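You operate a simulated robot arm through the tools that you are given. There is no shell and no other tool. Be economical: measure what you need, move in short steps, check, and stop when the job is done.

You run a simulated robot arm. Do the job below in one go: nothing can be reset, and whatever is moved stays where it is left.

## Task
Stack the 16 mm blue tile from the top of the loading table on top of the 32 mm blue tile. Stack the magnet that says "light" from the inside the export carton on top of the magnet marked "medium". Fetch the orange connector and set it in the grey basket on the joints bench top. Fetch the mould block marked "26" from the joints bench top and set it on the joints bench shelf. Fetch the orange brush from the joints bench top and set it on the shelf of the plan desk. Fetch the green sleeve and set it on the grey filter disc. Shut the clips drawer. Do these in any order.

It is judged by the outcome, as a careful person would: the job done as asked, and still so three seconds after it is handed in. It fails if anything else is knocked over, pushed out of place, dropped, spilled or broken.

## Robot
A 6-joint arm with a fingered hand on a trunk, on a base that drives. Base frame: it is fixed to the floor where the robot stands at the start and does not move with it; the origin is under the middle of the robot, x ahead of it, y to its left, z up; the surface under the hand at the start is at about z = 0.82. Units: m, degrees, N and s.
With the tool pointing down near the work surface it reaches from about 0.34 to 0.8 m from the robot's upright axis, wherever it stands. Its first joint turns from -115.0 to 115.0 degrees. Places, roughly: basket (12x15x11 cm) [-3.7, -2, 0.9]; blue tile [0.5, 0, 0.75]; clips drawer [-6.6, -3.1, 0.6]; green sleeve (6x9x6 cm) [-3.8, -2.9, 0.9]; grey filter disc (13x13x2 cm) [-3.7, -3.4, 0.9]; joints bench shelf [-3.9, -3.1, 0.2]; magnet [-3.75, -1.5, 0.75]; mould block [-3.75, -2.75, 0.75]; orange brush (16x5x6 cm) [-4.1, -3.9, 0.9]; orange connector (4x3x3 cm) [-3.6, -2.6, 0.9]; shelf of the plan desk [-7.8, -5.1, 0.3]. Payload 4 kg.
The tool frame sits at the grasp point between the pads (the TCP): z along the fingers, y along the line on which they close. The tips reach 0.026 m beyond it. Largest opening 0.164 m; the body of the gripper starts 0.073 m behind the TCP. The gripper is a hand of 5 fingers: y runs from the thumb to the fingers, the wrist lies at [0, 0, -0.239] in the tool frame, and closing takes about 1.5 s.
Orientation is that of the tool frame in the base frame, as a unit quaternion [w, x, y, z]. With the fingers straight down and closing along the base's y, the tool's x points along the base's -x, its y along +y and its z along -z.

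## Interface
- The arm moves only by the tool drive_tool. Its argument "plan" is a list of rows, each a list of 2 entries, a list of its own where there are three numbers: the shift along the tool's x, y, z in cm, then the turn, a rotation vector about the tool's x, y, z in degrees. In form: [[[dx, dy, dz], [wx, wy, wz]], ...]. A call has 1 to 10 rows; each row is the pose to reach, as a shift and turn from the pose commanded when the call began, along the tool's axes at that moment. "jaw" is the opening, from 0 (shut) to 1 (fully open), set as the call begins (left out, the last holds). Rows are played at 5 a second. More than 0.05 m and 8.6 degrees between two rows, or a gripper value outside its range, and nothing of the call is played. Where a pose cannot be reached the arm comes as near as it can. A force on the tool above 40 N (or 10 N above the force at the start of the call, whichever is more), or a blocked arm, ends the call early, and 0.2 s more pass. The fingers move at their own pace (about 0.045 m/s each) and stop on an object; they squeeze with about 27 N. The grip force told is the motor's: it shows also when the fingers shut on nothing. Time passes only in rows, and 0.2 s behind the last, so rows that repeat a pose let the fingers close. The reply holds the time, the measured pose of the TCP, the force on the tool along the base axes, the opening and the grip force, in the units named above and with some noise, with the torque about the TCP (base axes, N m) and any sound that the robot's microphone picked up, and new pictures: "pictures" is both (left out), scene, wrist or none.
- Cameras (640 x 400 px; columns grow to the right, rows downward): "scene" is now at [0.0103, 0.1729, 1.7136]; the picture's right is [-0.20, -0.98, 0.00], its down [-0.82, 0.16, -0.55] and it looks along [0.54, -0.11, -0.83] (base axes); focal length 262 px, centre (320, 200). "wrist" rides on the gripper at [0.05, -0.07, -0.093] in the tool frame; the picture's right is [0.81, 0.59, 0.00], its down [-0.43, 0.60, -0.68] and it looks along [-0.40, 0.55, 0.74] (tool axes); focal length 270 px, centre (320, 200). There is no depth. A picture from a camera that has moved, and an enlarged one, comes with that camera's place and axes in the base frame and with its lens.
- raise_lower(by): slides the trunk up (or, below 0, down) by that many m; the arm and the scene camera ride with it, the base frame stays. It gives what a move gives, with no picture.
- drive_base(legs): drives the robot by 1 to 6 legs, each [ahead, left, turn to the left] in m, m and degrees, along the robot's own axes; the way and the turn of a leg run together, so that a leg with both is an arc; at most 1.5 m and 180 degrees a leg. The arm and the cameras ride along, it lands a little off, and it stops where it bumps. It gives what a move gives, and a new picture of the scene camera.
- finger_targets(finger1, finger2, finger3, finger4, thumb_bend): sets how far each is bent, from 0 (flat) to 1 (curled in); at 0.3 the hand is open as for a grip, at 0.7 the pads meet at the TCP. One left out holds its place. A second passes; each finger stops where it meets its share of the squeeze, and holds until it gets a number again. A gripper value or a shape takes the hand back. It gives what a move gives, with no picture; readings hold the bend of each and the force on the fingers (four entries, about 0 where the hand has none), thumb and palm.
- hand_shape(shape): the hand has 5 fingers and takes this shape, open, in about a second: jaw (thumb against the fingers, like two jaws); tri (thumb and two fingers); tip (a fingertip pinch); poke (one finger out to press); point (the index stretched); flat (the hand flat); cup (the hand cupped); fist (a fist). The gripper value then closes the fingers along that shape, each until it touches; the sizes above hold for jaw. It gives what a move gives, with no picture.
- head_to(pan, tilt): turns the head with the scene camera to pan (to the left, within 155 degrees either way) and tilt (down, from -29 to 69), counted from straight ahead of the robot. It gives what a move gives, and a new picture of the scene camera.
- enlarge(camera, box): a new picture of the part [left, top, right, bottom] of that camera's present view, enlarged. The clock stands still meanwhile.
- hand_in(): hands the job in; it is judged then, once.

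Go step by step. Nothing tells you exact positions but the pictures and the camera data: compare them with the known pose of the tool, close in by small moves and look again before you grip or let go. The budget is 196 turns and 260 pictures, counting those below and the enlarged ones. Unless the task says otherwise, let go and move clear before handing in, and close with one line.

The tools are called by a JSON object that holds its "method" and its "body". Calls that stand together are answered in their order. drive_tool: Moves the arm, as the interface text tells. Its arguments: {"type":"object","properties":{"plan":{"type":"array","items":{"type":"array"}},"jaw":{"type":"number"},"pictures":{"type":"string","enum":["both","scene","wrist","none"]}},"required":["plan"]} The other tools are called the same way: raise_lower (by) slides the trunk up or down; hand_shape (shape) gives the hand a shape; finger_targets (finger1, finger2, finger3, finger4, thumb_bend) moves the fingers one by one; drive_base (legs) drives the base; head_to (pan, tilt) turns the head that bears the scene camera; enlarge (camera, box) takes an enlarged picture of a part of a camera's view; hand_in () hands the job in.

At the start:

```text
t: 0.0
position: [0.539, 0.0031, 1.0696]
tool_rot: [0.0, 0.0, 1.0, 0.0]
force: [0.1, -0.3, 0.2]
ft_torque: [0.0, 0.01, -0.02]
opening: 0.1638
finger_force: 0.0
shape: jaw
bend: [0.3, 0.3, 0.3, 0.3, 0.3]
finger forces: [0.1, 0.1, 0.0, 0.0, 0.0, 0.0]
trunk travel left (down, up): [-0.775, 0.215]
robot x, y, heading: [0.0004, 0.0014, -0.1]
head pan, tilt: [-11.3, 56.5]
```

scene: 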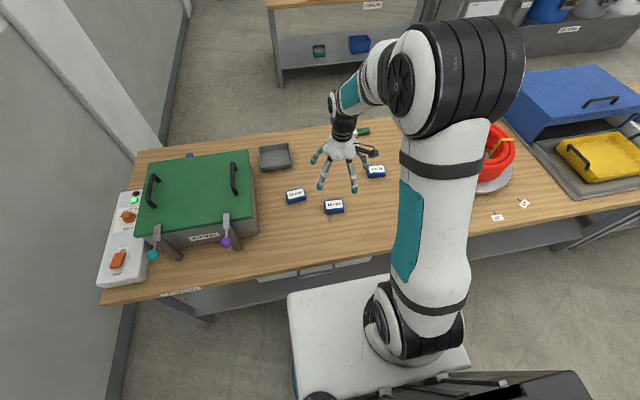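
wrist: 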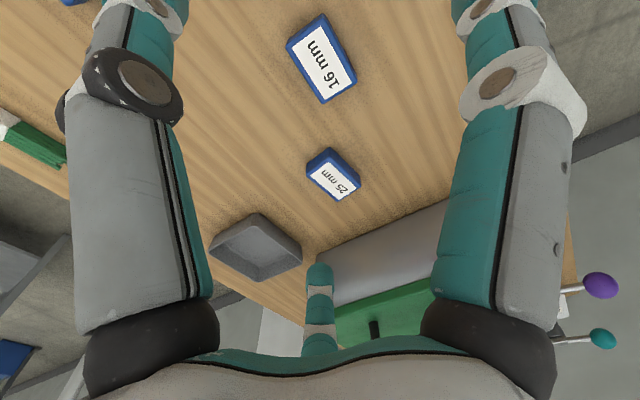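

I see three blue tiles on the table under the hand; I'll enlarge to read their labels.

{"method": "enlarge", "body": {"camera": "scene", "box": [240, 120, 440, 245]}}

```text
3.20 times, centred on (340, 182) of scene
camera zoom: at [0.0103, 0.1729, 1.7136], right [-0.2, -0.98, 0.0], down [-0.82, 0.16, -0.55], along [0.54, -0.11, -0.83], focal length 838 px, centre (256, 256)
```

zoom: 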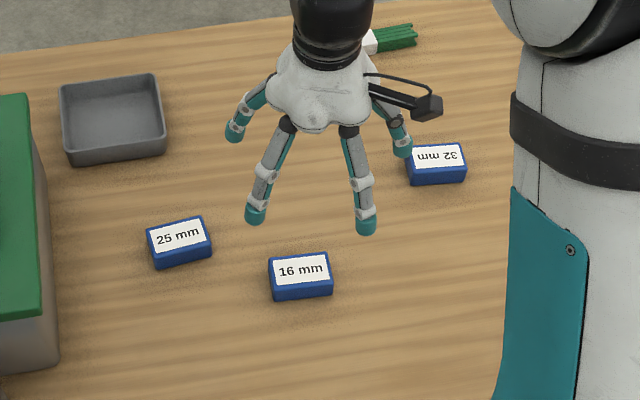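

The 16 mm tile is right under the hand at about (0.544, 0.007), its long side nearly along y; the 32 mm one is at about (0.684, -0.214). I'll turn the hand a quarter so that it closes over the short side, descending a bit.

{"method": "drive_tool", "body": {"plan": [[[0, 0, 1], [0, 0, 8.5]], [[0, 0, 2], [0, 0, 17]], [[0, 0, 3], [0, 0, 25.5]], [[0, 0, 4], [0, 0, 34]], [[0, 0, 5], [0, 0, 42.5]], [[0, 0, 6], [0, 0, 51]], [[0, 0, 7], [0, 0, 59.5]], [[0, 0, 8], [0, 0, 68]], [[0, 0, 9], [0, 0, 76.5]], [[0, 0, 10], [0, 0, 85]]], "jaw": 1}}

```text
t: 2.2
position: [0.5402, 0.0041, 0.9694]
tool_rot: [0.0, 0.676, 0.737, -0.001]
force: [1.4, 0.3, -0.3]
ft_torque: [-0.04, 0.02, 0.0]
opening: 0.1636
finger_force: 0.1
shape: jaw
bend: [0.3, 0.3, 0.3, 0.3, 0.3]
finger forces: [0.1, 0.1, 0.0, 0.0, 0.1, 0.1]
trunk travel left (down, up): [-0.775, 0.215]
robot x, y, heading: [-0.0041, -0.0008, 0.0]
head pan, tilt: [-11.3, 56.5]
camera scene: at [0.0107, 0.1729, 1.7136], right [-0.2, -0.98, 0.0], down [-0.82, 0.16, -0.55], along [0.54, -0.11, -0.83], focal length 262 px, centre (320, 200)
camera wrist: at [0.4659, 0.0474, 1.0626], right [0.52, 0.86, 0.0], down [0.63, -0.38, 0.68], along [0.58, -0.35, -0.74], focal length 270 px, centre (320, 200)
```

scene: 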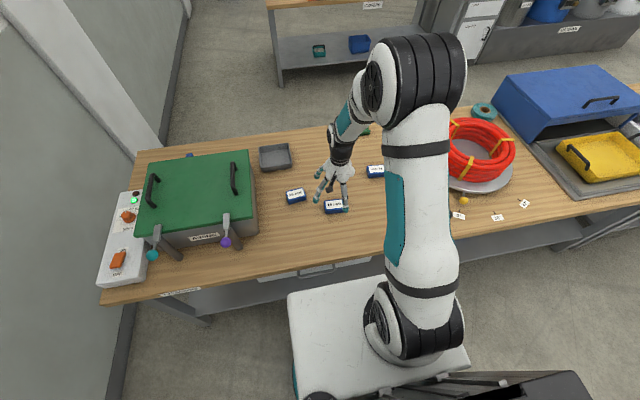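
wrist: 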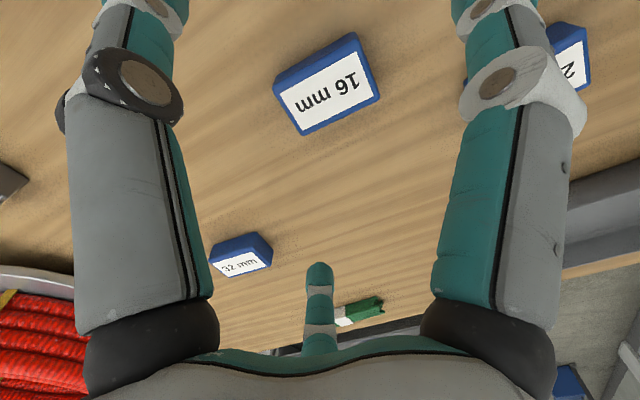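

The 16 mm tile centre is about (0.541, 0.010), turned about 3° from y. I align and descend to just above it.

{"method": "drive_tool", "body": {"plan": [[[0.65, 0.15, 2], [0, 0, 8]], [[0.65, 0.15, 5], [0, 0, 8]], [[0.65, 0.15, 8], [0, 0, 8]]], "jaw": 0.6}}

{"method": "enlarge", "body": {"camera": "scene", "box": [260, 120, 420, 220]}}

```text
t: 3.0
position: [0.5412, 0.0108, 0.8903]
tool_rot: [0.0, 0.726, 0.688, 0.001]
force: [-0.1, -0.4, 0.4]
ft_torque: [0.03, -0.03, 0.0]
opening: 0.0991
finger_force: 0.0
shape: jaw
bend: [0.33, 0.33, 0.33, 0.33, 0.7]
finger forces: [0.0, 0.1, 0.0, 0.0, 0.0, 0.1]
trunk travel left (down, up): [-0.775, 0.215]
robot x, y, heading: [-0.0002, 0.0009, -0.1]
head pan, tilt: [-11.3, 56.5]
camera scene: at [0.0112, 0.173, 1.7136], right [-0.2, -0.98, 0.0], down [-0.82, 0.16, -0.55], along [0.54, -0.11, -0.83], focal length 262 px, centre (320, 200)
camera wrist: at [0.4738, 0.0634, 0.9827], right [0.63, 0.78, 0.0], down [0.57, -0.46, 0.68], along [0.53, -0.43, -0.74], focal length 270 px, centre (320, 200)
```

scene: 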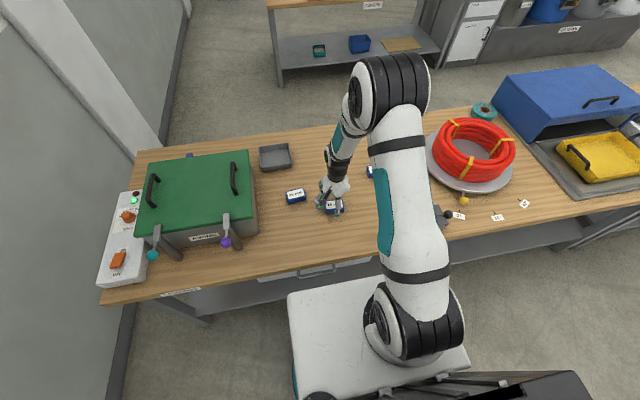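
wrist: 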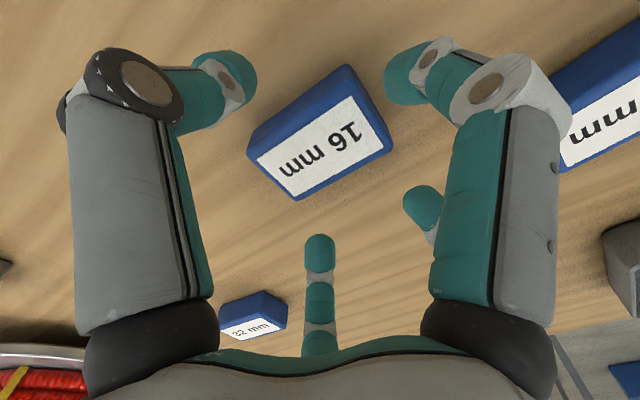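

```text
4.00 times, centred on (340, 170) of scene
camera zoom: at [0.0112, 0.173, 1.7136], right [-0.2, -0.98, 0.0], down [-0.82, 0.16, -0.55], along [0.54, -0.11, -0.83], focal length 1048 px, centre (240, 320)
```

zoom: 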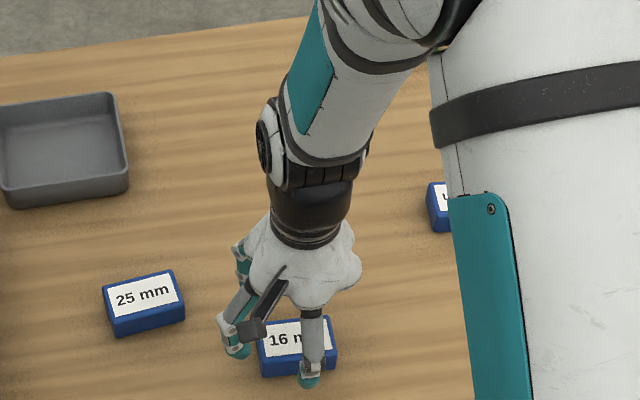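

The tile lies between thumb and fingers. I descend to grip height.

{"method": "drive_tool", "body": {"plan": [[[0, 0, 1.5], [0, 0, 0]], [[0, 0, 2.8], [0, 0, 0]], [[0, 0, 3.6], [0, 0, 0]], [[0, 0, 3.6], [0, 0, 0]]], "jaw": 0.6, "pictures": "wrist"}}

```text
t: 4.0
position: [0.5395, 0.0097, 0.8547]
tool_rot: [0.0, 0.726, 0.688, 0.0]
force: [0.3, 0.8, -0.5]
ft_torque: [0.01, -0.02, 0.02]
opening: 0.099
finger_force: 0.1
shape: jaw
bend: [0.33, 0.33, 0.33, 0.33, 0.7]
finger forces: [0.0, 0.1, 0.0, 0.1, 0.1, 0.1]
trunk travel left (down, up): [-0.775, 0.215]
robot x, y, heading: [0.0, -0.0033, 0.1]
head pan, tilt: [-11.3, 56.5]
camera wrist: at [0.4734, 0.0631, 0.9469], right [0.63, 0.78, 0.0], down [0.57, -0.46, 0.68], along [0.53, -0.43, -0.74], focal length 270 px, centre (320, 200)
```

wrist: 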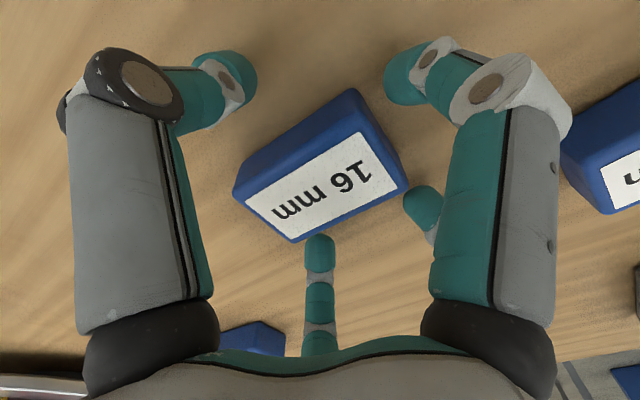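

The tile is centred at the grasp point (image centre). I close the hand.

{"method": "drive_tool", "body": {"plan": [[[0, 0, 0], [0, 0, 0]], [[0, 0, 0], [0, 0, 0]], [[0, 0, 0], [0, 0, 0]], [[0, 0, 0], [0, 0, 0]], [[0, 0, 0], [0, 0, 0]], [[0, 0, 0], [0, 0, 0]], [[0, 0, 0], [0, 0, 0]], [[0, 0, 0], [0, 0, 0]]], "jaw": 0}}

{"method": "enlarge", "body": {"camera": "scene", "box": [260, 120, 420, 220]}}

```text
t: 5.8
position: [0.5402, 0.0102, 0.8537]
tool_rot: [0.0, 0.726, 0.688, 0.001]
force: [-0.3, 0.0, -0.4]
ft_torque: [-0.01, 0.01, 0.02]
opening: 0.0557
finger_force: 27.1
shape: jaw
bend: [0.4, 0.48, 0.48, 0.4, 0.7]
finger forces: [22.7, 19.8, 19.8, 23.0, 25.4, 0.0]
trunk travel left (down, up): [-0.775, 0.215]
robot x, y, heading: [0.0017, 0.0002, 0.1]
head pan, tilt: [-11.3, 56.5]
camera scene: at [0.0105, 0.1729, 1.7136], right [-0.2, -0.98, 0.0], down [-0.82, 0.16, -0.55], along [0.54, -0.11, -0.83], focal length 262 px, centre (320, 200)
camera wrist: at [0.4736, 0.0631, 0.947], right [0.63, 0.78, 0.0], down [0.57, -0.46, 0.68], along [0.53, -0.43, -0.74], focal length 270 px, centre (320, 200)
```

scene: 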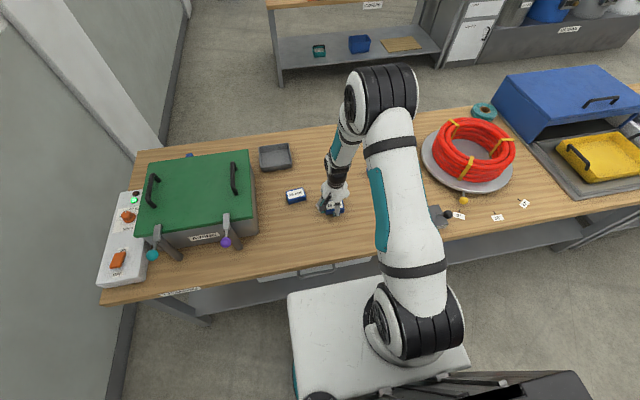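
wrist: 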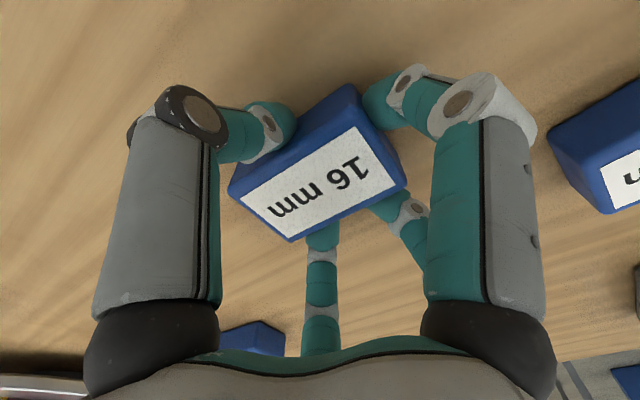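

```text
4.00 times, centred on (340, 170) of scene
camera zoom: at [0.0105, 0.1729, 1.7136], right [-0.2, -0.98, 0.0], down [-0.82, 0.16, -0.55], along [0.54, -0.11, -0.83], focal length 1048 px, centre (240, 320)
```

zoom: 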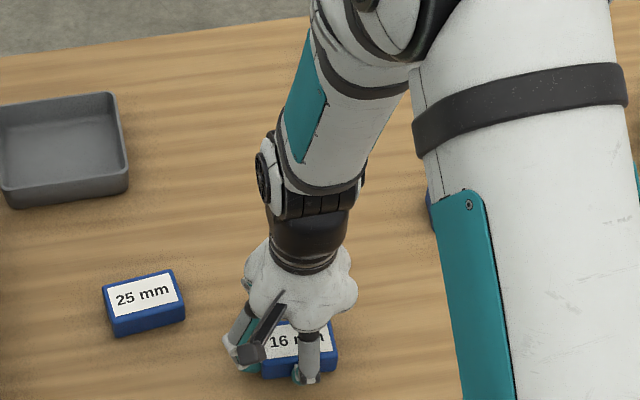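

All five digits hold the tile. I lift it and move part-way toward the 32 mm tile to see that one.

{"method": "drive_tool", "body": {"plan": [[[0, 0, -3], [0, 0, 0]], [[0, 0, -7], [0, 0, 0]], [[0, 0, -10], [0, 0, 0]], [[-4, 2, -10], [0, 0, 0]], [[-8, 4, -10], [0, 0, 0]], [[-8, 4, -10], [0, 0, 0]]], "pictures": "both"}}

```text
t: 7.2
position: [0.5763, -0.0712, 0.9531]
tool_rot: [0.0, 0.726, 0.688, 0.0]
force: [0.7, 0.2, -0.9]
ft_torque: [0.02, 0.0, 0.03]
opening: 0.0554
finger_force: 27.4
shape: jaw
bend: [0.4, 0.48, 0.48, 0.4, 0.7]
finger forces: [23.1, 19.8, 19.9, 22.9, 25.5, 0.0]
trunk travel left (down, up): [-0.775, 0.215]
robot x, y, heading: [0.0009, -0.0007, 0.1]
head pan, tilt: [-11.3, 56.5]
camera scene: at [0.0104, 0.1733, 1.7135], right [-0.2, -0.98, 0.0], down [-0.82, 0.16, -0.55], along [0.54, -0.11, -0.83], focal length 262 px, centre (320, 200)
camera wrist: at [0.5089, -0.0179, 1.047], right [0.63, 0.78, 0.0], down [0.57, -0.46, 0.68], along [0.53, -0.43, -0.74], focal length 270 px, centre (320, 200)
```

scene: 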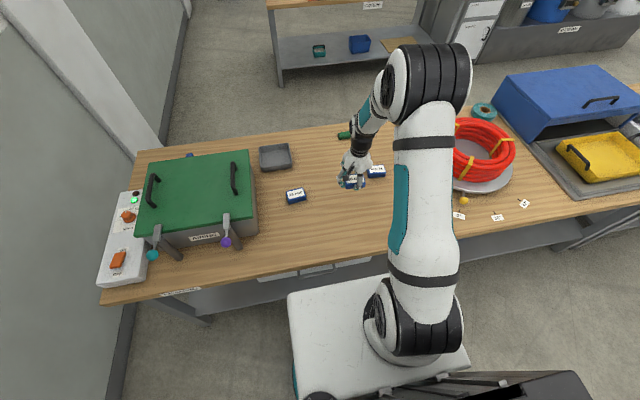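
wrist: 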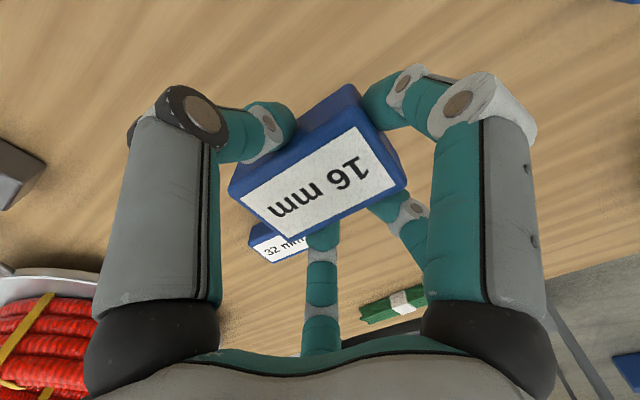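

The 32 mm tile is partly visible; a zoom gives me its orientation.

{"method": "enlarge", "body": {"camera": "scene", "box": [330, 140, 410, 190]}}

```text
8.00 times, centred on (370, 165) of scene
camera zoom: at [0.0104, 0.1733, 1.7135], right [-0.2, -0.98, 0.0], down [-0.82, 0.16, -0.55], along [0.54, -0.11, -0.83], focal length 2096 px, centre (-80, 480)
```

zoom: 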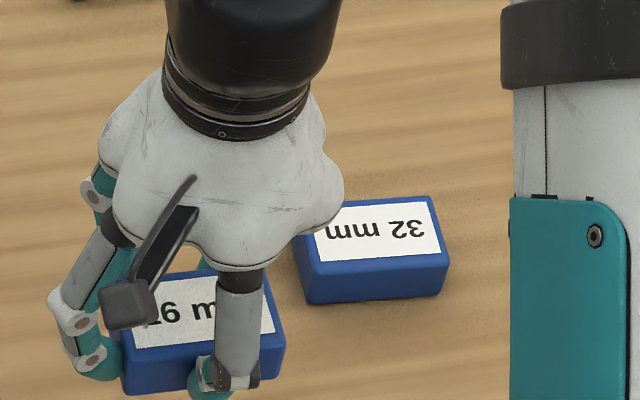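

I move over the 32 mm tile at (0.684, -0.215), keeping height.

{"method": "drive_tool", "body": {"plan": [[[-3.45, 2.88, 0], [0, 0, 0.4]], [[-6.9, 5.77, 0], [0, 0, 0.8]], [[-10.3, 8.65, 0], [0, 0, 1.1]], [[-13.79, 11.53, 0], [0, 0, 1.5]], [[-13.79, 11.53, 2], [0, 0, 1.5]], [[-13.79, 11.53, 2.5], [0, 0, 1.5]]], "pictures": "both"}}

{"method": "enlarge", "body": {"camera": "scene", "box": [330, 130, 430, 192.5]}}

```text
t: 8.6
position: [0.6839, -0.2167, 0.9271]
tool_rot: [0.0, 0.734, 0.679, 0.0]
force: [-0.3, 0.4, -0.7]
ft_torque: [-0.01, -0.03, -0.01]
opening: 0.0556
finger_force: 27.2
shape: jaw
bend: [0.4, 0.48, 0.48, 0.4, 0.7]
finger forces: [23.0, 19.8, 19.7, 22.8, 25.3, 0.1]
trunk travel left (down, up): [-0.775, 0.215]
robot x, y, heading: [0.002, 0.0042, -0.1]
head pan, tilt: [-11.3, 56.5]
camera scene: at [0.0107, 0.1726, 1.7136], right [-0.2, -0.98, 0.0], down [-0.82, 0.16, -0.55], along [0.54, -0.11, -0.83], focal length 262 px, centre (320, 200)
camera wrist: at [0.6192, -0.1618, 1.0213], right [0.65, 0.76, 0.0], down [0.56, -0.48, 0.68], along [0.51, -0.44, -0.74], focal length 270 px, centre (320, 200)
```

scene: 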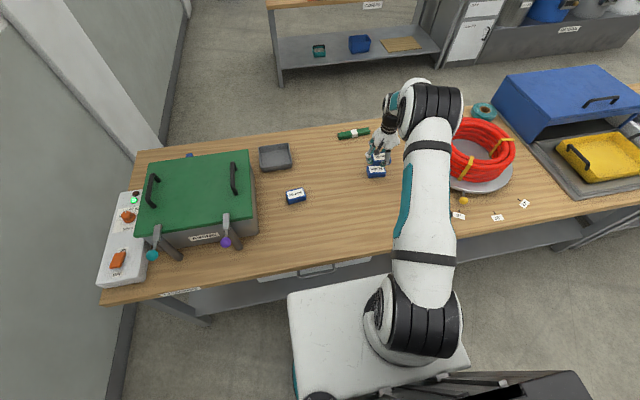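
wrist: 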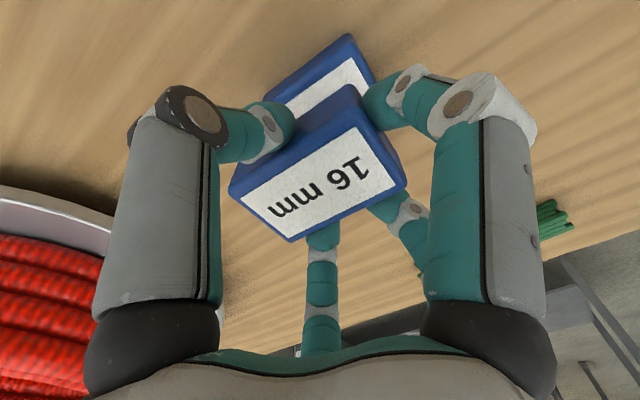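

```text
6.40 times, centred on (380, 161) of scene
camera zoom: at [0.0107, 0.1726, 1.7136], right [-0.2, -0.98, 0.0], down [-0.82, 0.16, -0.55], along [0.54, -0.11, -0.83], focal length 1676 px, centre (-64, 448)
```

zoom: 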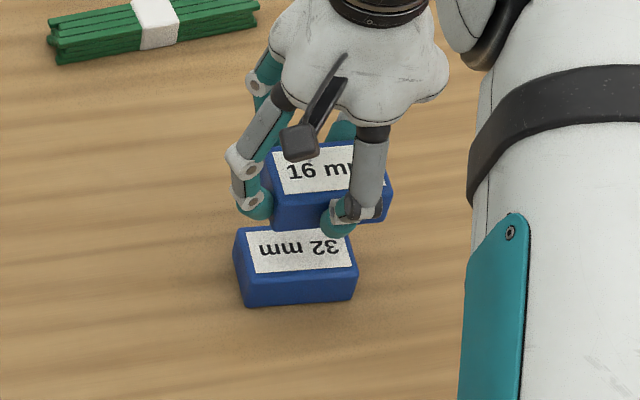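

I check the alignment from the wrist camera enlarged.

{"method": "enlarge", "body": {"camera": "wrist", "box": [220, 20, 420, 145]}}

```text
3.20 times, centred on (320, 82) of wrist
camera zoom: at [0.6192, -0.1618, 1.0213], right [0.65, 0.76, 0.0], down [0.56, -0.48, 0.68], along [0.51, -0.44, -0.74], focal length 865 px, centre (320, 576)
```

zoom: 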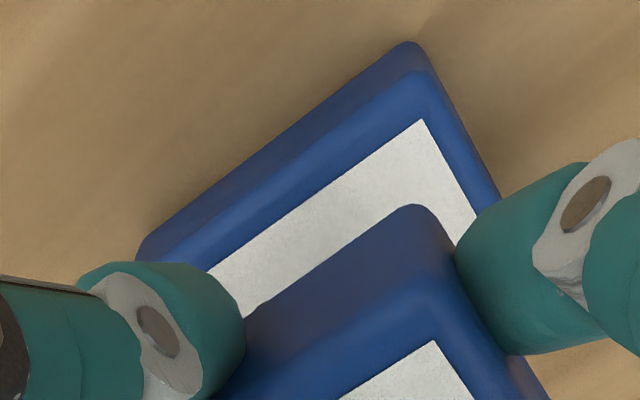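

The held tile sits about 7–8 mm too far in -y; I shift it and lower with small steps until contact.

{"method": "drive_tool", "body": {"plan": [[[0.4, 0, 0], [0, 0, 0]], [[0.75, 0, 1], [0, 0, 0]], [[0.75, 0, 2], [0, 0, 0]], [[0.75, 0, 3], [0, 0, 0]], [[0.75, 0, 3.4], [0, 0, 0]], [[0.75, 0, 3.4], [0, 0, 0]]], "pictures": "wrist"}}

{"method": "enlarge", "body": {"camera": "scene", "box": [340, 145, 420, 195]}}

```text
t: 10.0
position: [0.6853, -0.2085, 0.894]
tool_rot: [0.0, 0.735, 0.678, 0.0]
force: [-0.4, 0.2, -0.9]
ft_torque: [-0.03, 0.0, 0.0]
opening: 0.0552
finger_force: 27.3
shape: jaw
bend: [0.4, 0.48, 0.48, 0.4, 0.7]
finger forces: [22.9, 19.8, 19.8, 22.9, 25.4, 0.0]
trunk travel left (down, up): [-0.775, 0.215]
robot x, y, heading: [0.0004, -0.003, -0.1]
head pan, tilt: [-11.3, 56.5]
camera wrist: at [0.6195, -0.1533, 0.9876], right [0.65, 0.76, 0.0], down [0.56, -0.48, 0.68], along [0.51, -0.44, -0.74], focal length 270 px, centre (320, 200)
```

wrist: 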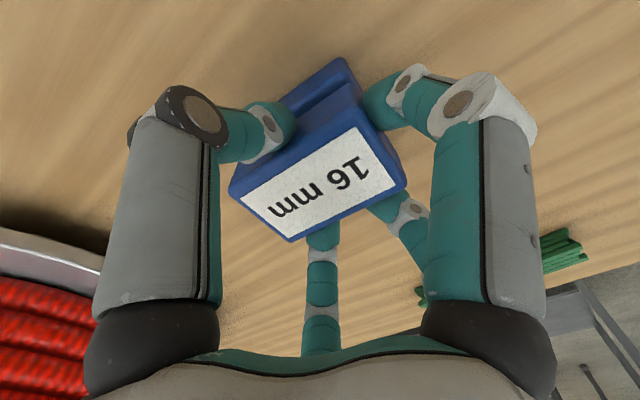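

```text
8.00 times, centred on (380, 170) of scene
camera zoom: at [0.0105, 0.1728, 1.7136], right [-0.2, -0.98, 0.0], down [-0.82, 0.16, -0.55], along [0.54, -0.11, -0.83], focal length 2096 px, centre (-160, 440)
```

zoom: 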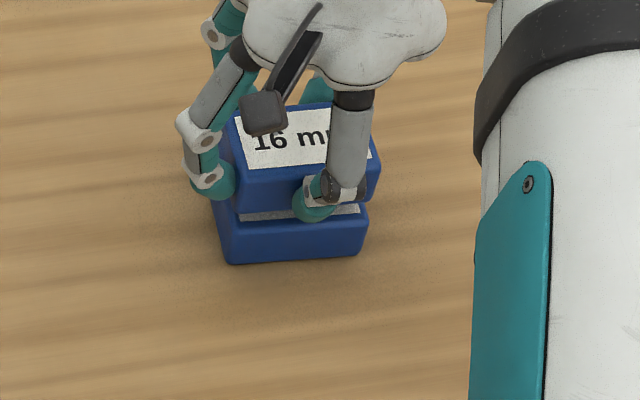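

Aligned well with a small gap left. I lower in fine steps to contact.

{"method": "drive_tool", "body": {"plan": [[[0, 0, 0.3], [0, 0, 0]], [[0, 0, 0.5], [0, 0, 0]], [[0, 0, 0.7], [0, 0, 0]], [[0, 0, 0.9], [0, 0, 0]], [[0, 0, 1.1], [0, 0, 0]]], "pictures": "wrist"}}

{"method": "enlarge", "body": {"camera": "scene", "box": [340, 145, 420, 195]}}

```text
t: 11.2
position: [0.6851, -0.2092, 0.8841]
tool_rot: [0.0, 0.735, 0.678, 0.0]
force: [-0.1, 0.6, -1.2]
ft_torque: [0.01, 0.03, 0.01]
opening: 0.0557
finger_force: 26.5
shape: jaw
bend: [0.4, 0.48, 0.48, 0.4, 0.7]
finger forces: [23.0, 19.7, 19.8, 22.9, 25.4, 0.1]
trunk travel left (down, up): [-0.775, 0.215]
robot x, y, heading: [-0.0009, -0.0004, 0.1]
head pan, tilt: [-11.3, 56.5]
camera wrist: at [0.6193, -0.1533, 0.9771], right [0.65, 0.76, 0.0], down [0.56, -0.48, 0.68], along [0.51, -0.44, -0.74], focal length 270 px, centre (320, 200)
```

wrist: 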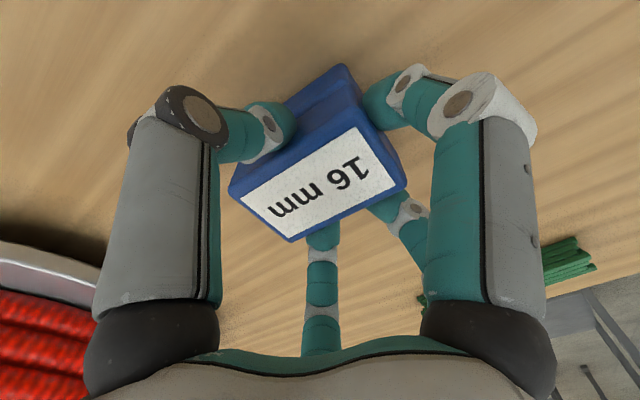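

```text
8.00 times, centred on (380, 170) of scene
camera zoom: at [0.0106, 0.1728, 1.7136], right [-0.2, -0.98, 0.0], down [-0.82, 0.16, -0.55], along [0.54, -0.11, -0.83], focal length 2096 px, centre (-160, 440)
```

zoom: 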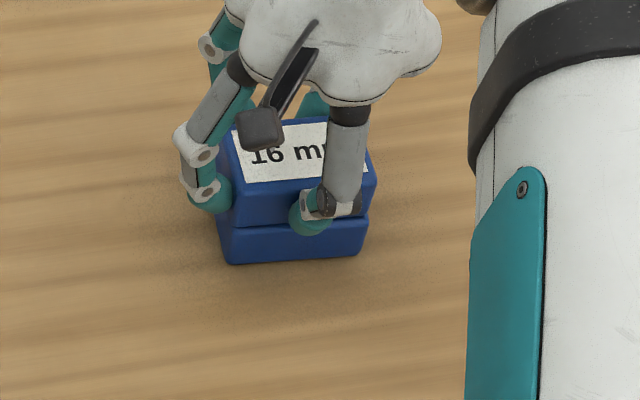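

Nearly touching. Continue by up to 1 cm in 1–2 mm steps.

{"method": "drive_tool", "body": {"plan": [[[0, 0, 0.15], [0, 0, 0]], [[0, 0, 0.3], [0, 0, 0]], [[0, 0, 0.45], [0, 0, 0]], [[0, 0, 0.6], [0, 0, 0]]], "pictures": "none"}}

{"method": "enlarge", "body": {"camera": "scene", "box": [340, 145, 420, 195]}}

```text
t: 12.2
position: [0.6851, -0.2087, 0.8816]
tool_rot: [0.003, 0.735, 0.678, 0.002]
force: [-0.5, -0.2, 28.2]
ft_torque: [0.04, 0.37, -0.03]
opening: 0.0556
finger_force: 26.9
shape: jaw
bend: [0.4, 0.48, 0.48, 0.39, 0.7]
finger forces: [26.2, 22.3, 22.1, 25.9, 29.6, 0.0]
trunk travel left (down, up): [-0.775, 0.215]
robot x, y, heading: [-0.0026, -0.0021, 0.3]
head pan, tilt: [-11.3, 56.5]
```

```text
8.00 times, centred on (380, 170) of scene
camera zoom: at [0.0071, 0.1738, 1.7139], right [-0.2, -0.98, 0.0], down [-0.82, 0.16, -0.55], along [0.54, -0.11, -0.83], focal length 2096 px, centre (-160, 440)
```

zoom: 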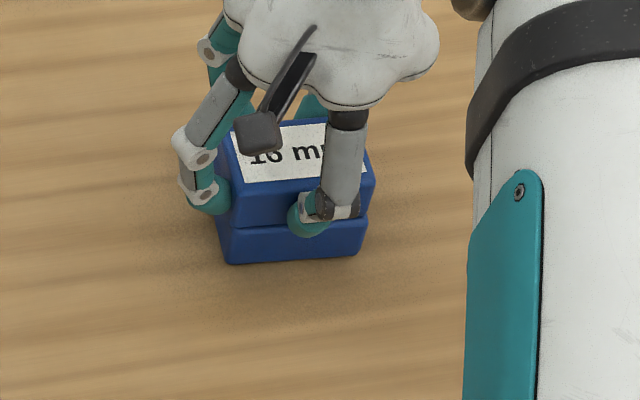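

Contact reached. I relieve the pressure by a few mm, then open.

{"method": "drive_tool", "body": {"plan": [[[0, 0, -0.2], [0, 0, 0]], [[0, 0, -0.35], [0, 0, 0]], [[0, 0, -0.35], [0, 0, 0]]], "pictures": "none"}}

{"method": "drive_tool", "body": {"plan": [[[0, 0, 0], [0, 0, 0]], [[0, 0, 0], [0, 0, 0]], [[0, 0, 0], [0, 0, 0]], [[0, 0, 0], [0, 0, 0]], [[0, 0, 0], [0, 0, 0]], [[0, 0, 0], [0, 0, 0]]], "jaw": 0.75, "pictures": "wrist"}}

{"method": "drive_tool", "body": {"plan": [[[0, 0, -3], [0, 0, 0]], [[0, 0, -7], [0, 0, 0]], [[0, 0, -11], [0, 0, 0]], [[0, 0, -15], [0, 0, 0]]], "pictures": "wrist"}}

{"method": "enlarge", "body": {"camera": "scene", "box": [340, 145, 420, 195]}}

```text
t: 13.0
position: [0.6846, -0.207, 0.8816]
tool_rot: [0.0, 0.734, 0.679, 0.001]
force: [4.4, -2.9, 18.7]
ft_torque: [-0.03, 0.13, 0.02]
opening: 0.0558
finger_force: 27.7
shape: jaw
bend: [0.4, 0.48, 0.48, 0.39, 0.7]
finger forces: [25.5, 22.9, 23.1, 25.7, 26.7, 0.1]
trunk travel left (down, up): [-0.775, 0.215]
robot x, y, heading: [-0.0019, 0.001, 0.1]
head pan, tilt: [-11.3, 56.5]
```

```text
t: 14.4
position: [0.6841, -0.2081, 0.8818]
tool_rot: [0.001, 0.735, 0.678, 0.0]
force: [0.0, 0.0, 0.4]
ft_torque: [0.01, 0.0, 0.0]
opening: 0.1227
finger_force: 0.2
shape: jaw
bend: [0.28, 0.28, 0.28, 0.28, 0.59]
finger forces: [0.0, 0.1, 0.1, 0.0, 0.0, 0.0]
trunk travel left (down, up): [-0.775, 0.215]
robot x, y, heading: [0.0017, -0.0009, 0.0]
head pan, tilt: [-11.3, 56.5]
camera wrist: at [0.6189, -0.1532, 0.9745], right [0.65, 0.76, 0.0], down [0.56, -0.48, 0.68], along [0.51, -0.44, -0.74], focal length 270 px, centre (320, 200)
```

wrist: 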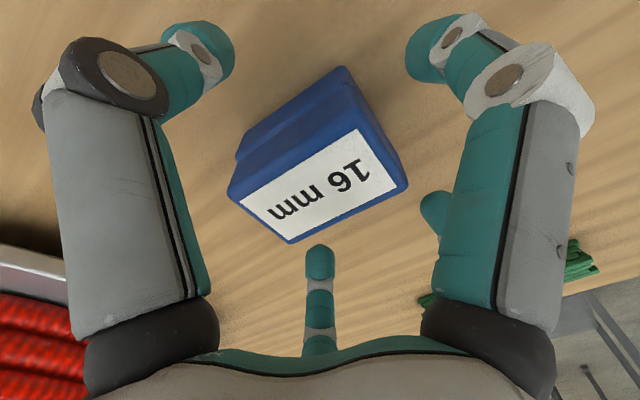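

```text
t: 15.4
position: [0.6822, -0.2087, 1.0317]
tool_rot: [0.0, 0.734, 0.679, 0.0]
force: [0.1, -0.7, 0.5]
ft_torque: [0.03, -0.04, 0.01]
opening: 0.123
finger_force: 0.0
shape: jaw
bend: [0.28, 0.28, 0.28, 0.28, 0.59]
finger forces: [0.0, 0.0, 0.1, 0.0, 0.0, 0.0]
trunk travel left (down, up): [-0.775, 0.215]
robot x, y, heading: [0.0021, 0.0001, -0.0]
head pan, tilt: [-11.3, 56.5]
camera wrist: at [0.6176, -0.1528, 1.125], right [0.65, 0.76, 0.0], down [0.56, -0.48, 0.68], along [0.51, -0.44, -0.74], focal length 270 px, centre (320, 200)
```

wrist: 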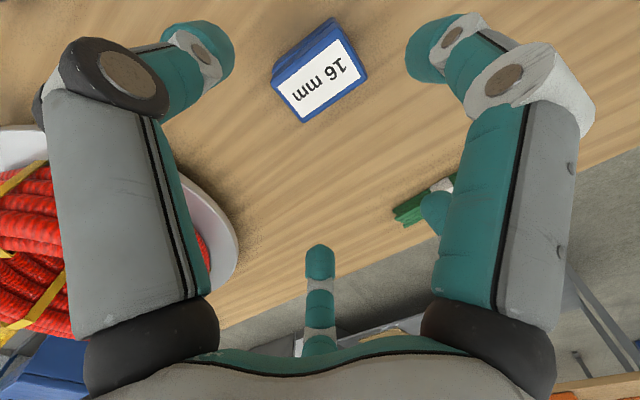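

```text
8.00 times, centred on (380, 170) of scene
camera zoom: at [0.0095, 0.1731, 1.7135], right [-0.2, -0.98, 0.0], down [-0.82, 0.16, -0.55], along [0.54, -0.11, -0.83], focal length 2096 px, centre (-160, 440)
```

zoom: 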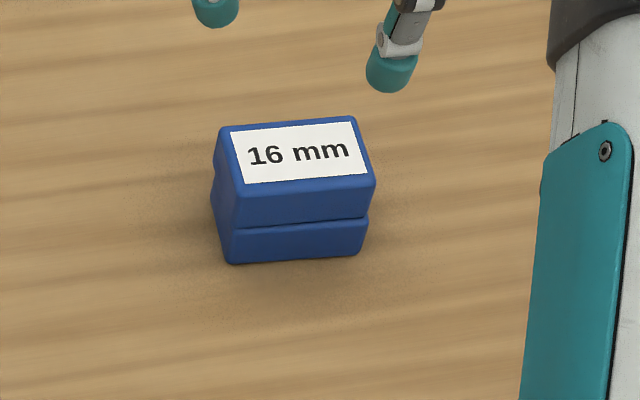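

The tile stack is done. I retract the arm to travel pose and look behind with the head.

{"method": "drive_tool", "body": {"plan": [[[2, -3, -2], [0, 0, 0]], [[5, -6, -4], [0, 0, 0]], [[8, -9, -6], [0, 0, 0]], [[11, -12, -8], [0, 0, 0]], [[14, -15, -10], [0, 0, 0]], [[17, -18, -12], [0, 0, 0]], [[19, -21, -12], [0, 0, 0]], [[19, -24.5, -12], [0, 0, 0]]], "pictures": "none"}}

{"method": "head_to", "body": {"pan": 150, "tilt": 15}}

{"method": "head_to", "body": {"pan": -150, "tilt": 15}}

```text
t: 17.2
position: [0.4534, -0.0001, 1.1507]
tool_rot: [0.001, 0.735, 0.679, 0.0]
force: [-1.3, 0.2, -0.1]
ft_torque: [-0.02, -0.05, 0.03]
opening: 0.1227
finger_force: 0.1
shape: jaw
bend: [0.28, 0.28, 0.28, 0.28, 0.59]
finger forces: [0.1, 0.0, 0.0, 0.1, 0.0, 0.0]
trunk travel left (down, up): [-0.775, 0.215]
robot x, y, heading: [-0.0026, 0.0048, -0.1]
head pan, tilt: [-11.3, 56.5]
```

```text
t: 19.7
position: [0.4545, -0.0, 1.1512]
tool_rot: [0.0, 0.734, 0.679, 0.001]
force: [-0.1, 0.6, -0.4]
ft_torque: [0.0, 0.01, 0.01]
opening: 0.1226
finger_force: 0.0
shape: jaw
bend: [0.28, 0.28, 0.28, 0.28, 0.59]
finger forces: [0.0, 0.0, 0.0, 0.0, 0.1, 0.0]
trunk travel left (down, up): [-0.775, 0.215]
robot x, y, heading: [0.0025, 0.001, 0.1]
head pan, tilt: [150.0, 15.0]
camera scene: at [-0.1398, 0.2335, 1.7756], right [0.5, 0.87, 0.0], down [0.22, -0.13, -0.97], along [-0.84, 0.48, -0.26], focal length 262 px, centre (320, 200)
```

scene: 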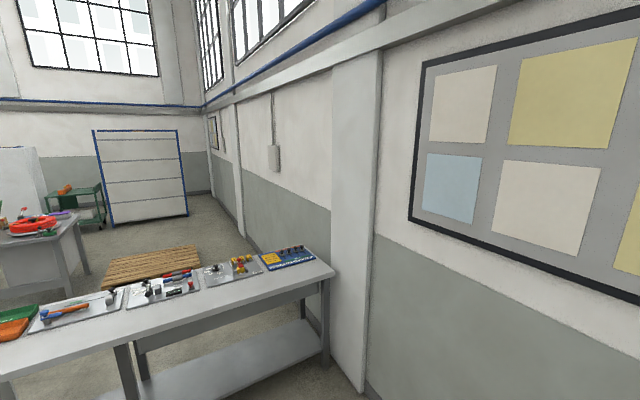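

```text
t: 23.8
position: [0.4554, -0.0004, 1.1512]
tool_rot: [-0.001, 0.734, 0.679, 0.0]
force: [0.0, 0.1, -0.1]
ft_torque: [-0.02, -0.01, -0.02]
opening: 0.1228
finger_force: 0.1
shape: jaw
bend: [0.28, 0.28, 0.28, 0.28, 0.59]
finger forces: [0.0, 0.0, 0.1, 0.0, 0.0, 0.1]
trunk travel left (down, up): [-0.775, 0.215]
robot x, y, heading: [0.0014, -0.0022, -0.0]
head pan, tilt: [-150.0, 15.0]
camera scene: at [-0.1398, 0.14, 1.7756], right [-0.5, 0.87, 0.0], down [0.22, 0.13, -0.97], along [-0.84, -0.48, -0.26], focal length 262 px, centre (320, 200)
```

scene: 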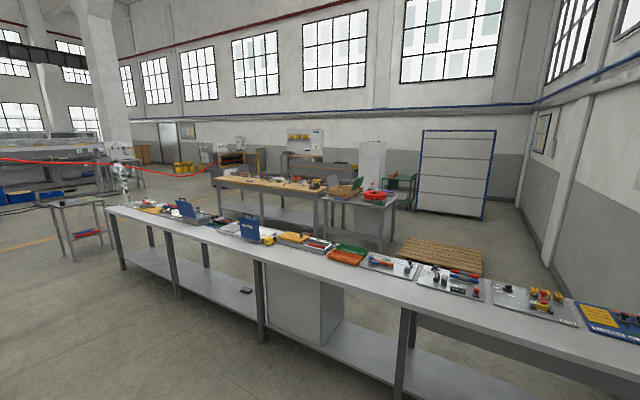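

A long bench lies between here and the joints bench; I must go round its far (−y) end. I look to the right to check the way.

{"method": "head_to", "body": {"pan": -90, "tilt": 25}}

```text
t: 25.1
position: [0.454, -0.0005, 1.1518]
tool_rot: [0.0, 0.734, 0.679, -0.001]
force: [-0.5, 0.3, 0.2]
ft_torque: [0.01, 0.02, 0.02]
opening: 0.1228
finger_force: 0.0
shape: jaw
bend: [0.28, 0.28, 0.28, 0.28, 0.59]
finger forces: [0.0, 0.1, 0.1, 0.0, 0.1, 0.1]
trunk travel left (down, up): [-0.775, 0.215]
robot x, y, heading: [-0.0016, 0.0012, -0.2]
head pan, tilt: [-90.0, 25.0]
camera scene: at [-0.059, 0.0946, 1.7594], right [-1.0, 0.0, 0.0], down [0.0, 0.42, -0.91], along [0.0, -0.91, -0.42], focal length 262 px, centre (320, 200)
```

scene: 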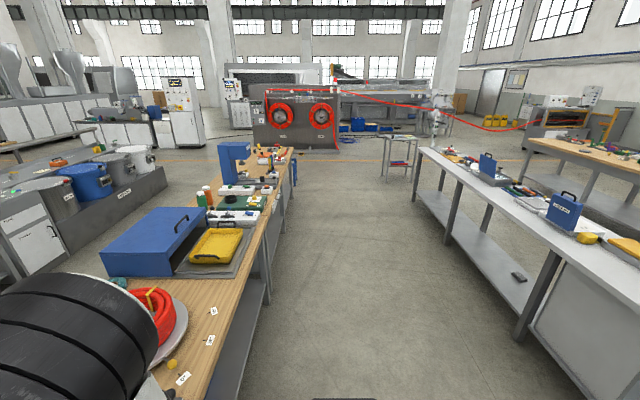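

The aisle is clear. I back off, turn right and drive along it.

{"method": "drive_base", "body": {"legs": [[-0.5, 0, 0], [0, 0, -90], [1.5, 0, 0], [1.2, 0, 0]]}}

{"method": "head_to", "body": {"pan": -30, "tilt": 35}}

```text
t: 44.5
position: [-0.4995, -3.137, 1.1526]
tool_rot: [0.0, 0.999, -0.037, -0.001]
force: [-0.8, -0.2, 0.0]
ft_torque: [-0.01, -0.01, 0.02]
opening: 0.1227
finger_force: 0.2
shape: jaw
bend: [0.28, 0.28, 0.28, 0.28, 0.59]
finger forces: [0.0, 0.0, 0.0, 0.1, 0.0, 0.0]
trunk travel left (down, up): [-0.775, 0.215]
robot x, y, heading: [-0.5024, -2.6839, -89.8]
head pan, tilt: [-90.0, 25.0]
camera scene: at [-0.4061, -2.6214, 1.7594], right [0.0, 1.0, 0.0], down [0.42, 0.0, -0.91], along [-0.91, 0.0, -0.42], focal length 262 px, centre (320, 200)
```

scene: 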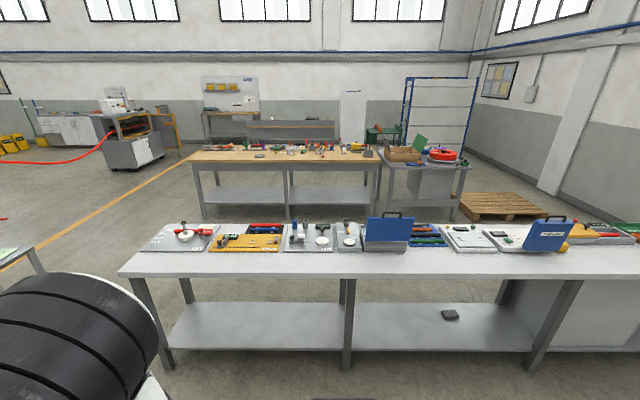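

```text
t: 45.8
position: [-0.4986, -3.137, 1.1517]
tool_rot: [0.0, 0.999, -0.036, 0.0]
force: [0.2, 0.0, -0.1]
ft_torque: [-0.01, -0.01, 0.03]
opening: 0.1225
finger_force: 0.0
shape: jaw
bend: [0.28, 0.28, 0.28, 0.28, 0.59]
finger forces: [0.0, 0.1, 0.0, 0.0, 0.0, 0.1]
trunk travel left (down, up): [-0.775, 0.215]
robot x, y, heading: [-0.4996, -2.6835, -89.8]
head pan, tilt: [-30.0, 35.0]
camera scene: at [-0.3577, -2.697, 1.7436], right [-0.87, 0.5, 0.0], down [0.28, 0.5, -0.82], along [-0.41, -0.71, -0.57], focal length 262 px, centre (320, 200)
```

scene: 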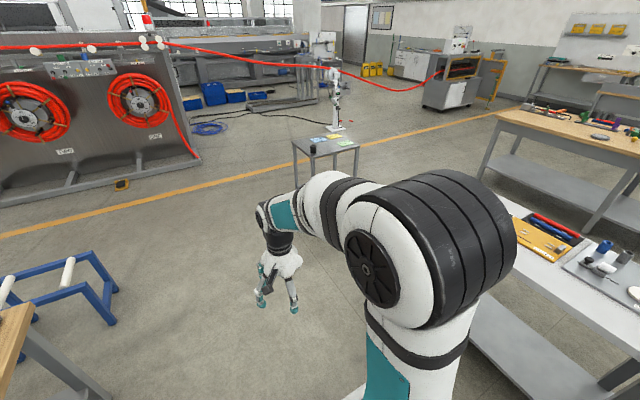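

The gap between the long bench end (y≈−3.75) and the small table (y≈−4.6) is about 0.85 m; I drive through its middle at y≈−4.17.

{"method": "drive_base", "body": {"legs": [[1.49, 0, 0], [0, 0, -90]]}}

{"method": "head_to", "body": {"pan": 0, "tilt": 30}}

```text
t: 56.9
position: [-0.951, -4.1695, 1.1522]
tool_rot: [-0.001, -0.681, 0.732, 0.0]
force: [-0.6, 0.0, 0.4]
ft_torque: [0.02, -0.04, 0.06]
opening: 0.1227
finger_force: 0.1
shape: jaw
bend: [0.28, 0.28, 0.28, 0.28, 0.59]
finger forces: [0.1, 0.1, 0.1, 0.1, 0.1, 0.0]
trunk travel left (down, up): [-0.775, 0.215]
robot x, y, heading: [-0.4957, -4.1652, -179.6]
head pan, tilt: [-30.0, 35.0]
camera scene: at [-0.5119, -4.3077, 1.7436], right [0.5, 0.87, 0.0], down [0.5, -0.28, -0.82], along [-0.71, 0.41, -0.57], focal length 262 px, centre (320, 200)
```

scene: 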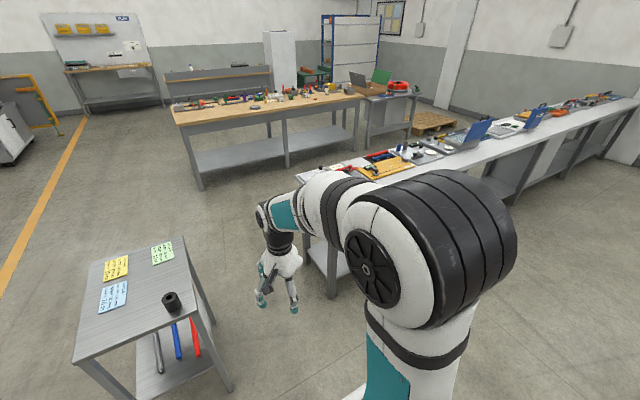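

```text
t: 57.9
position: [-0.9521, -4.1685, 1.1515]
tool_rot: [0.001, -0.681, 0.733, 0.0]
force: [-0.3, 0.5, -0.1]
ft_torque: [0.0, -0.02, 0.0]
opening: 0.1226
finger_force: 0.1
shape: jaw
bend: [0.28, 0.28, 0.28, 0.28, 0.59]
finger forces: [0.1, 0.1, 0.1, 0.1, 0.0, 0.0]
trunk travel left (down, up): [-0.775, 0.215]
robot x, y, heading: [-0.4961, -4.1674, -179.7]
head pan, tilt: [0.0, 30.0]
camera scene: at [-0.5258, -4.3517, 1.7514], right [0.0, 1.0, 0.0], down [0.5, 0.0, -0.87], along [-0.87, 0.0, -0.5], focal length 262 px, centre (320, 200)
```

scene: 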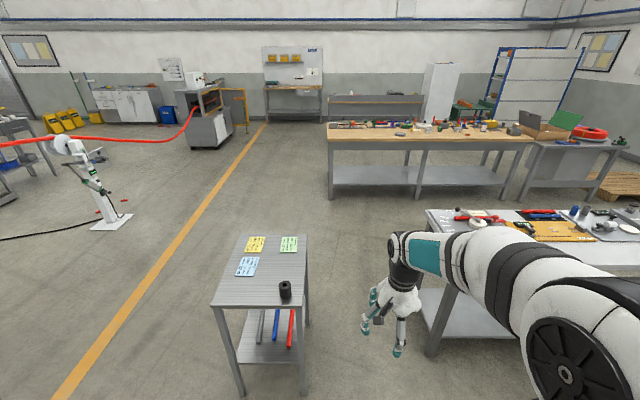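

The direct gap is tight (~0.77 m), so I go round the outer side of the small table, then into the aisle before the joints bench.

{"method": "drive_base", "body": {"legs": [[0, 1.3, 0], [1.5, 0, 0], [0.63, 0, 0], [0, -1.5, 0], [0, -1.0, 0]]}}

```text
t: 86.4
position: [-3.0887, -2.9798, 1.1506]
tool_rot: [0.0, -0.685, 0.729, 0.0]
force: [0.1, 0.6, 0.0]
ft_torque: [0.01, -0.03, -0.01]
opening: 0.1226
finger_force: 0.1
shape: jaw
bend: [0.28, 0.28, 0.28, 0.28, 0.59]
finger forces: [0.1, 0.1, 0.0, 0.0, 0.1, 0.0]
trunk travel left (down, up): [-0.775, 0.215]
robot x, y, heading: [-2.6345, -2.9753, -179.3]
head pan, tilt: [0.0, 30.0]
camera scene: at [-2.6613, -3.1572, 1.7515], right [-0.02, 1.0, 0.0], down [0.5, 0.01, -0.87], along [-0.87, -0.01, -0.5], focal length 262 px, centre (320, 200)
```

scene: 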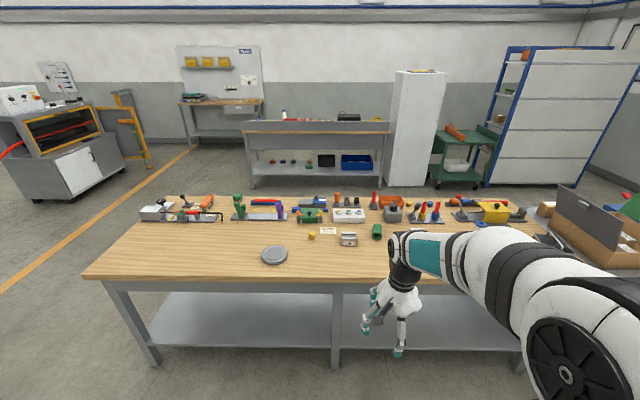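

I have the joints bench in view. I enlarge it to identify objects.

{"method": "enlarge", "body": {"camera": "scene", "box": [220, 180, 420, 280]}}

{"method": "enlarge", "body": {"camera": "scene", "box": [100, 180, 260, 280]}}

{"method": "head_to", "body": {"pan": -45, "tilt": 35}}

```text
3.20 times, centred on (320, 230) of scene
camera zoom: at [-2.6613, -3.1572, 1.7515], right [-0.02, 1.0, 0.0], down [0.5, 0.01, -0.87], along [-0.87, -0.01, -0.5], focal length 838 px, centre (320, 104)
```

zoom: 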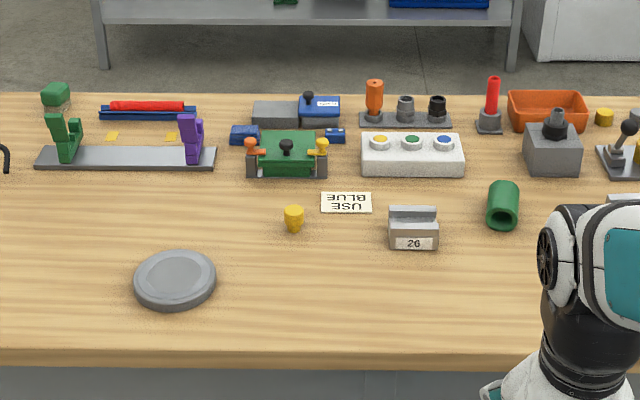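

```text
4.00 times, centred on (180, 230) of scene
camera zoom: at [-2.6613, -3.1572, 1.7515], right [-0.02, 1.0, 0.0], down [0.5, 0.01, -0.87], along [-0.87, -0.01, -0.5], focal length 1048 px, centre (880, 80)
```

zoom: 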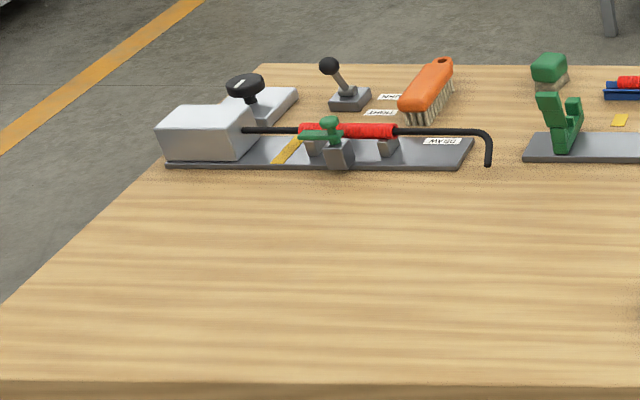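

```text
t: 87.5
position: [-3.0895, -2.9786, 1.1524]
tool_rot: [0.0, -0.685, 0.729, 0.0]
force: [0.7, -0.7, -0.3]
ft_torque: [0.02, -0.01, 0.0]
opening: 0.1229
finger_force: 0.0
shape: jaw
bend: [0.28, 0.28, 0.28, 0.28, 0.59]
finger forces: [0.1, 0.0, 0.0, 0.0, 0.0, 0.0]
trunk travel left (down, up): [-0.775, 0.215]
robot x, y, heading: [-2.6348, -2.974, -179.0]
head pan, tilt: [-45.0, 35.0]
camera scene: at [-2.6342, -3.095, 1.7436], right [0.7, 0.72, 0.0], down [0.41, -0.4, -0.82], along [-0.59, 0.57, -0.57], focal length 262 px, centre (320, 200)
```

scene: 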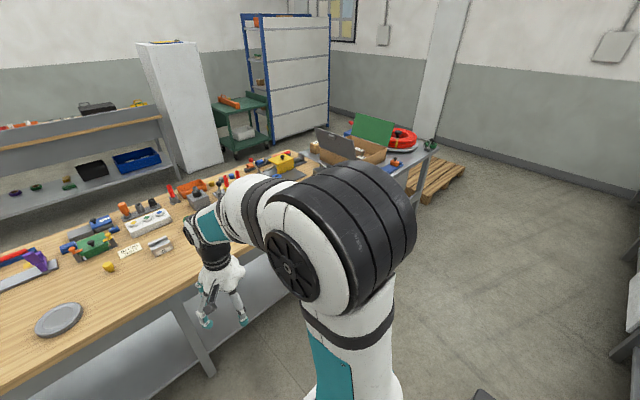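

I look steeply down to see how close the base can get to the bench.

{"method": "head_to", "body": {"pan": 25, "tilt": 69}}

```text
t: 88.9
position: [-3.0892, -2.9796, 1.1521]
tool_rot: [0.0, -0.684, 0.73, 0.001]
force: [0.4, -0.3, 0.8]
ft_torque: [0.02, 0.0, 0.0]
opening: 0.1227
finger_force: 0.1
shape: jaw
bend: [0.28, 0.28, 0.28, 0.28, 0.59]
finger forces: [0.1, 0.1, 0.0, 0.1, 0.0, 0.0]
trunk travel left (down, up): [-0.775, 0.215]
robot x, y, heading: [-2.6315, -2.9721, -179.3]
head pan, tilt: [25.0, 68.8]
camera scene: at [-2.6212, -3.1807, 1.7], right [-0.44, 0.9, 0.0], down [0.84, 0.41, -0.36], along [-0.33, -0.16, -0.93], focal length 262 px, centre (320, 200)
```

scene: 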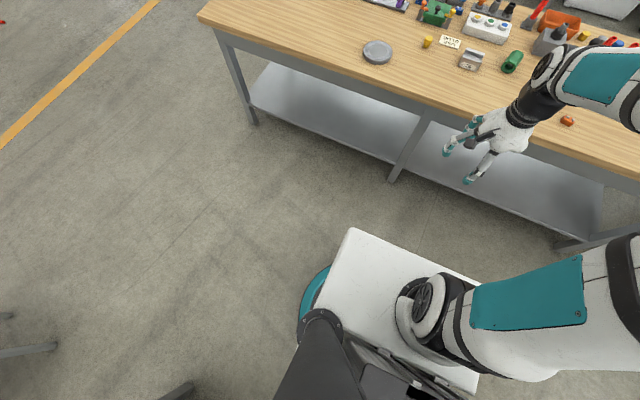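

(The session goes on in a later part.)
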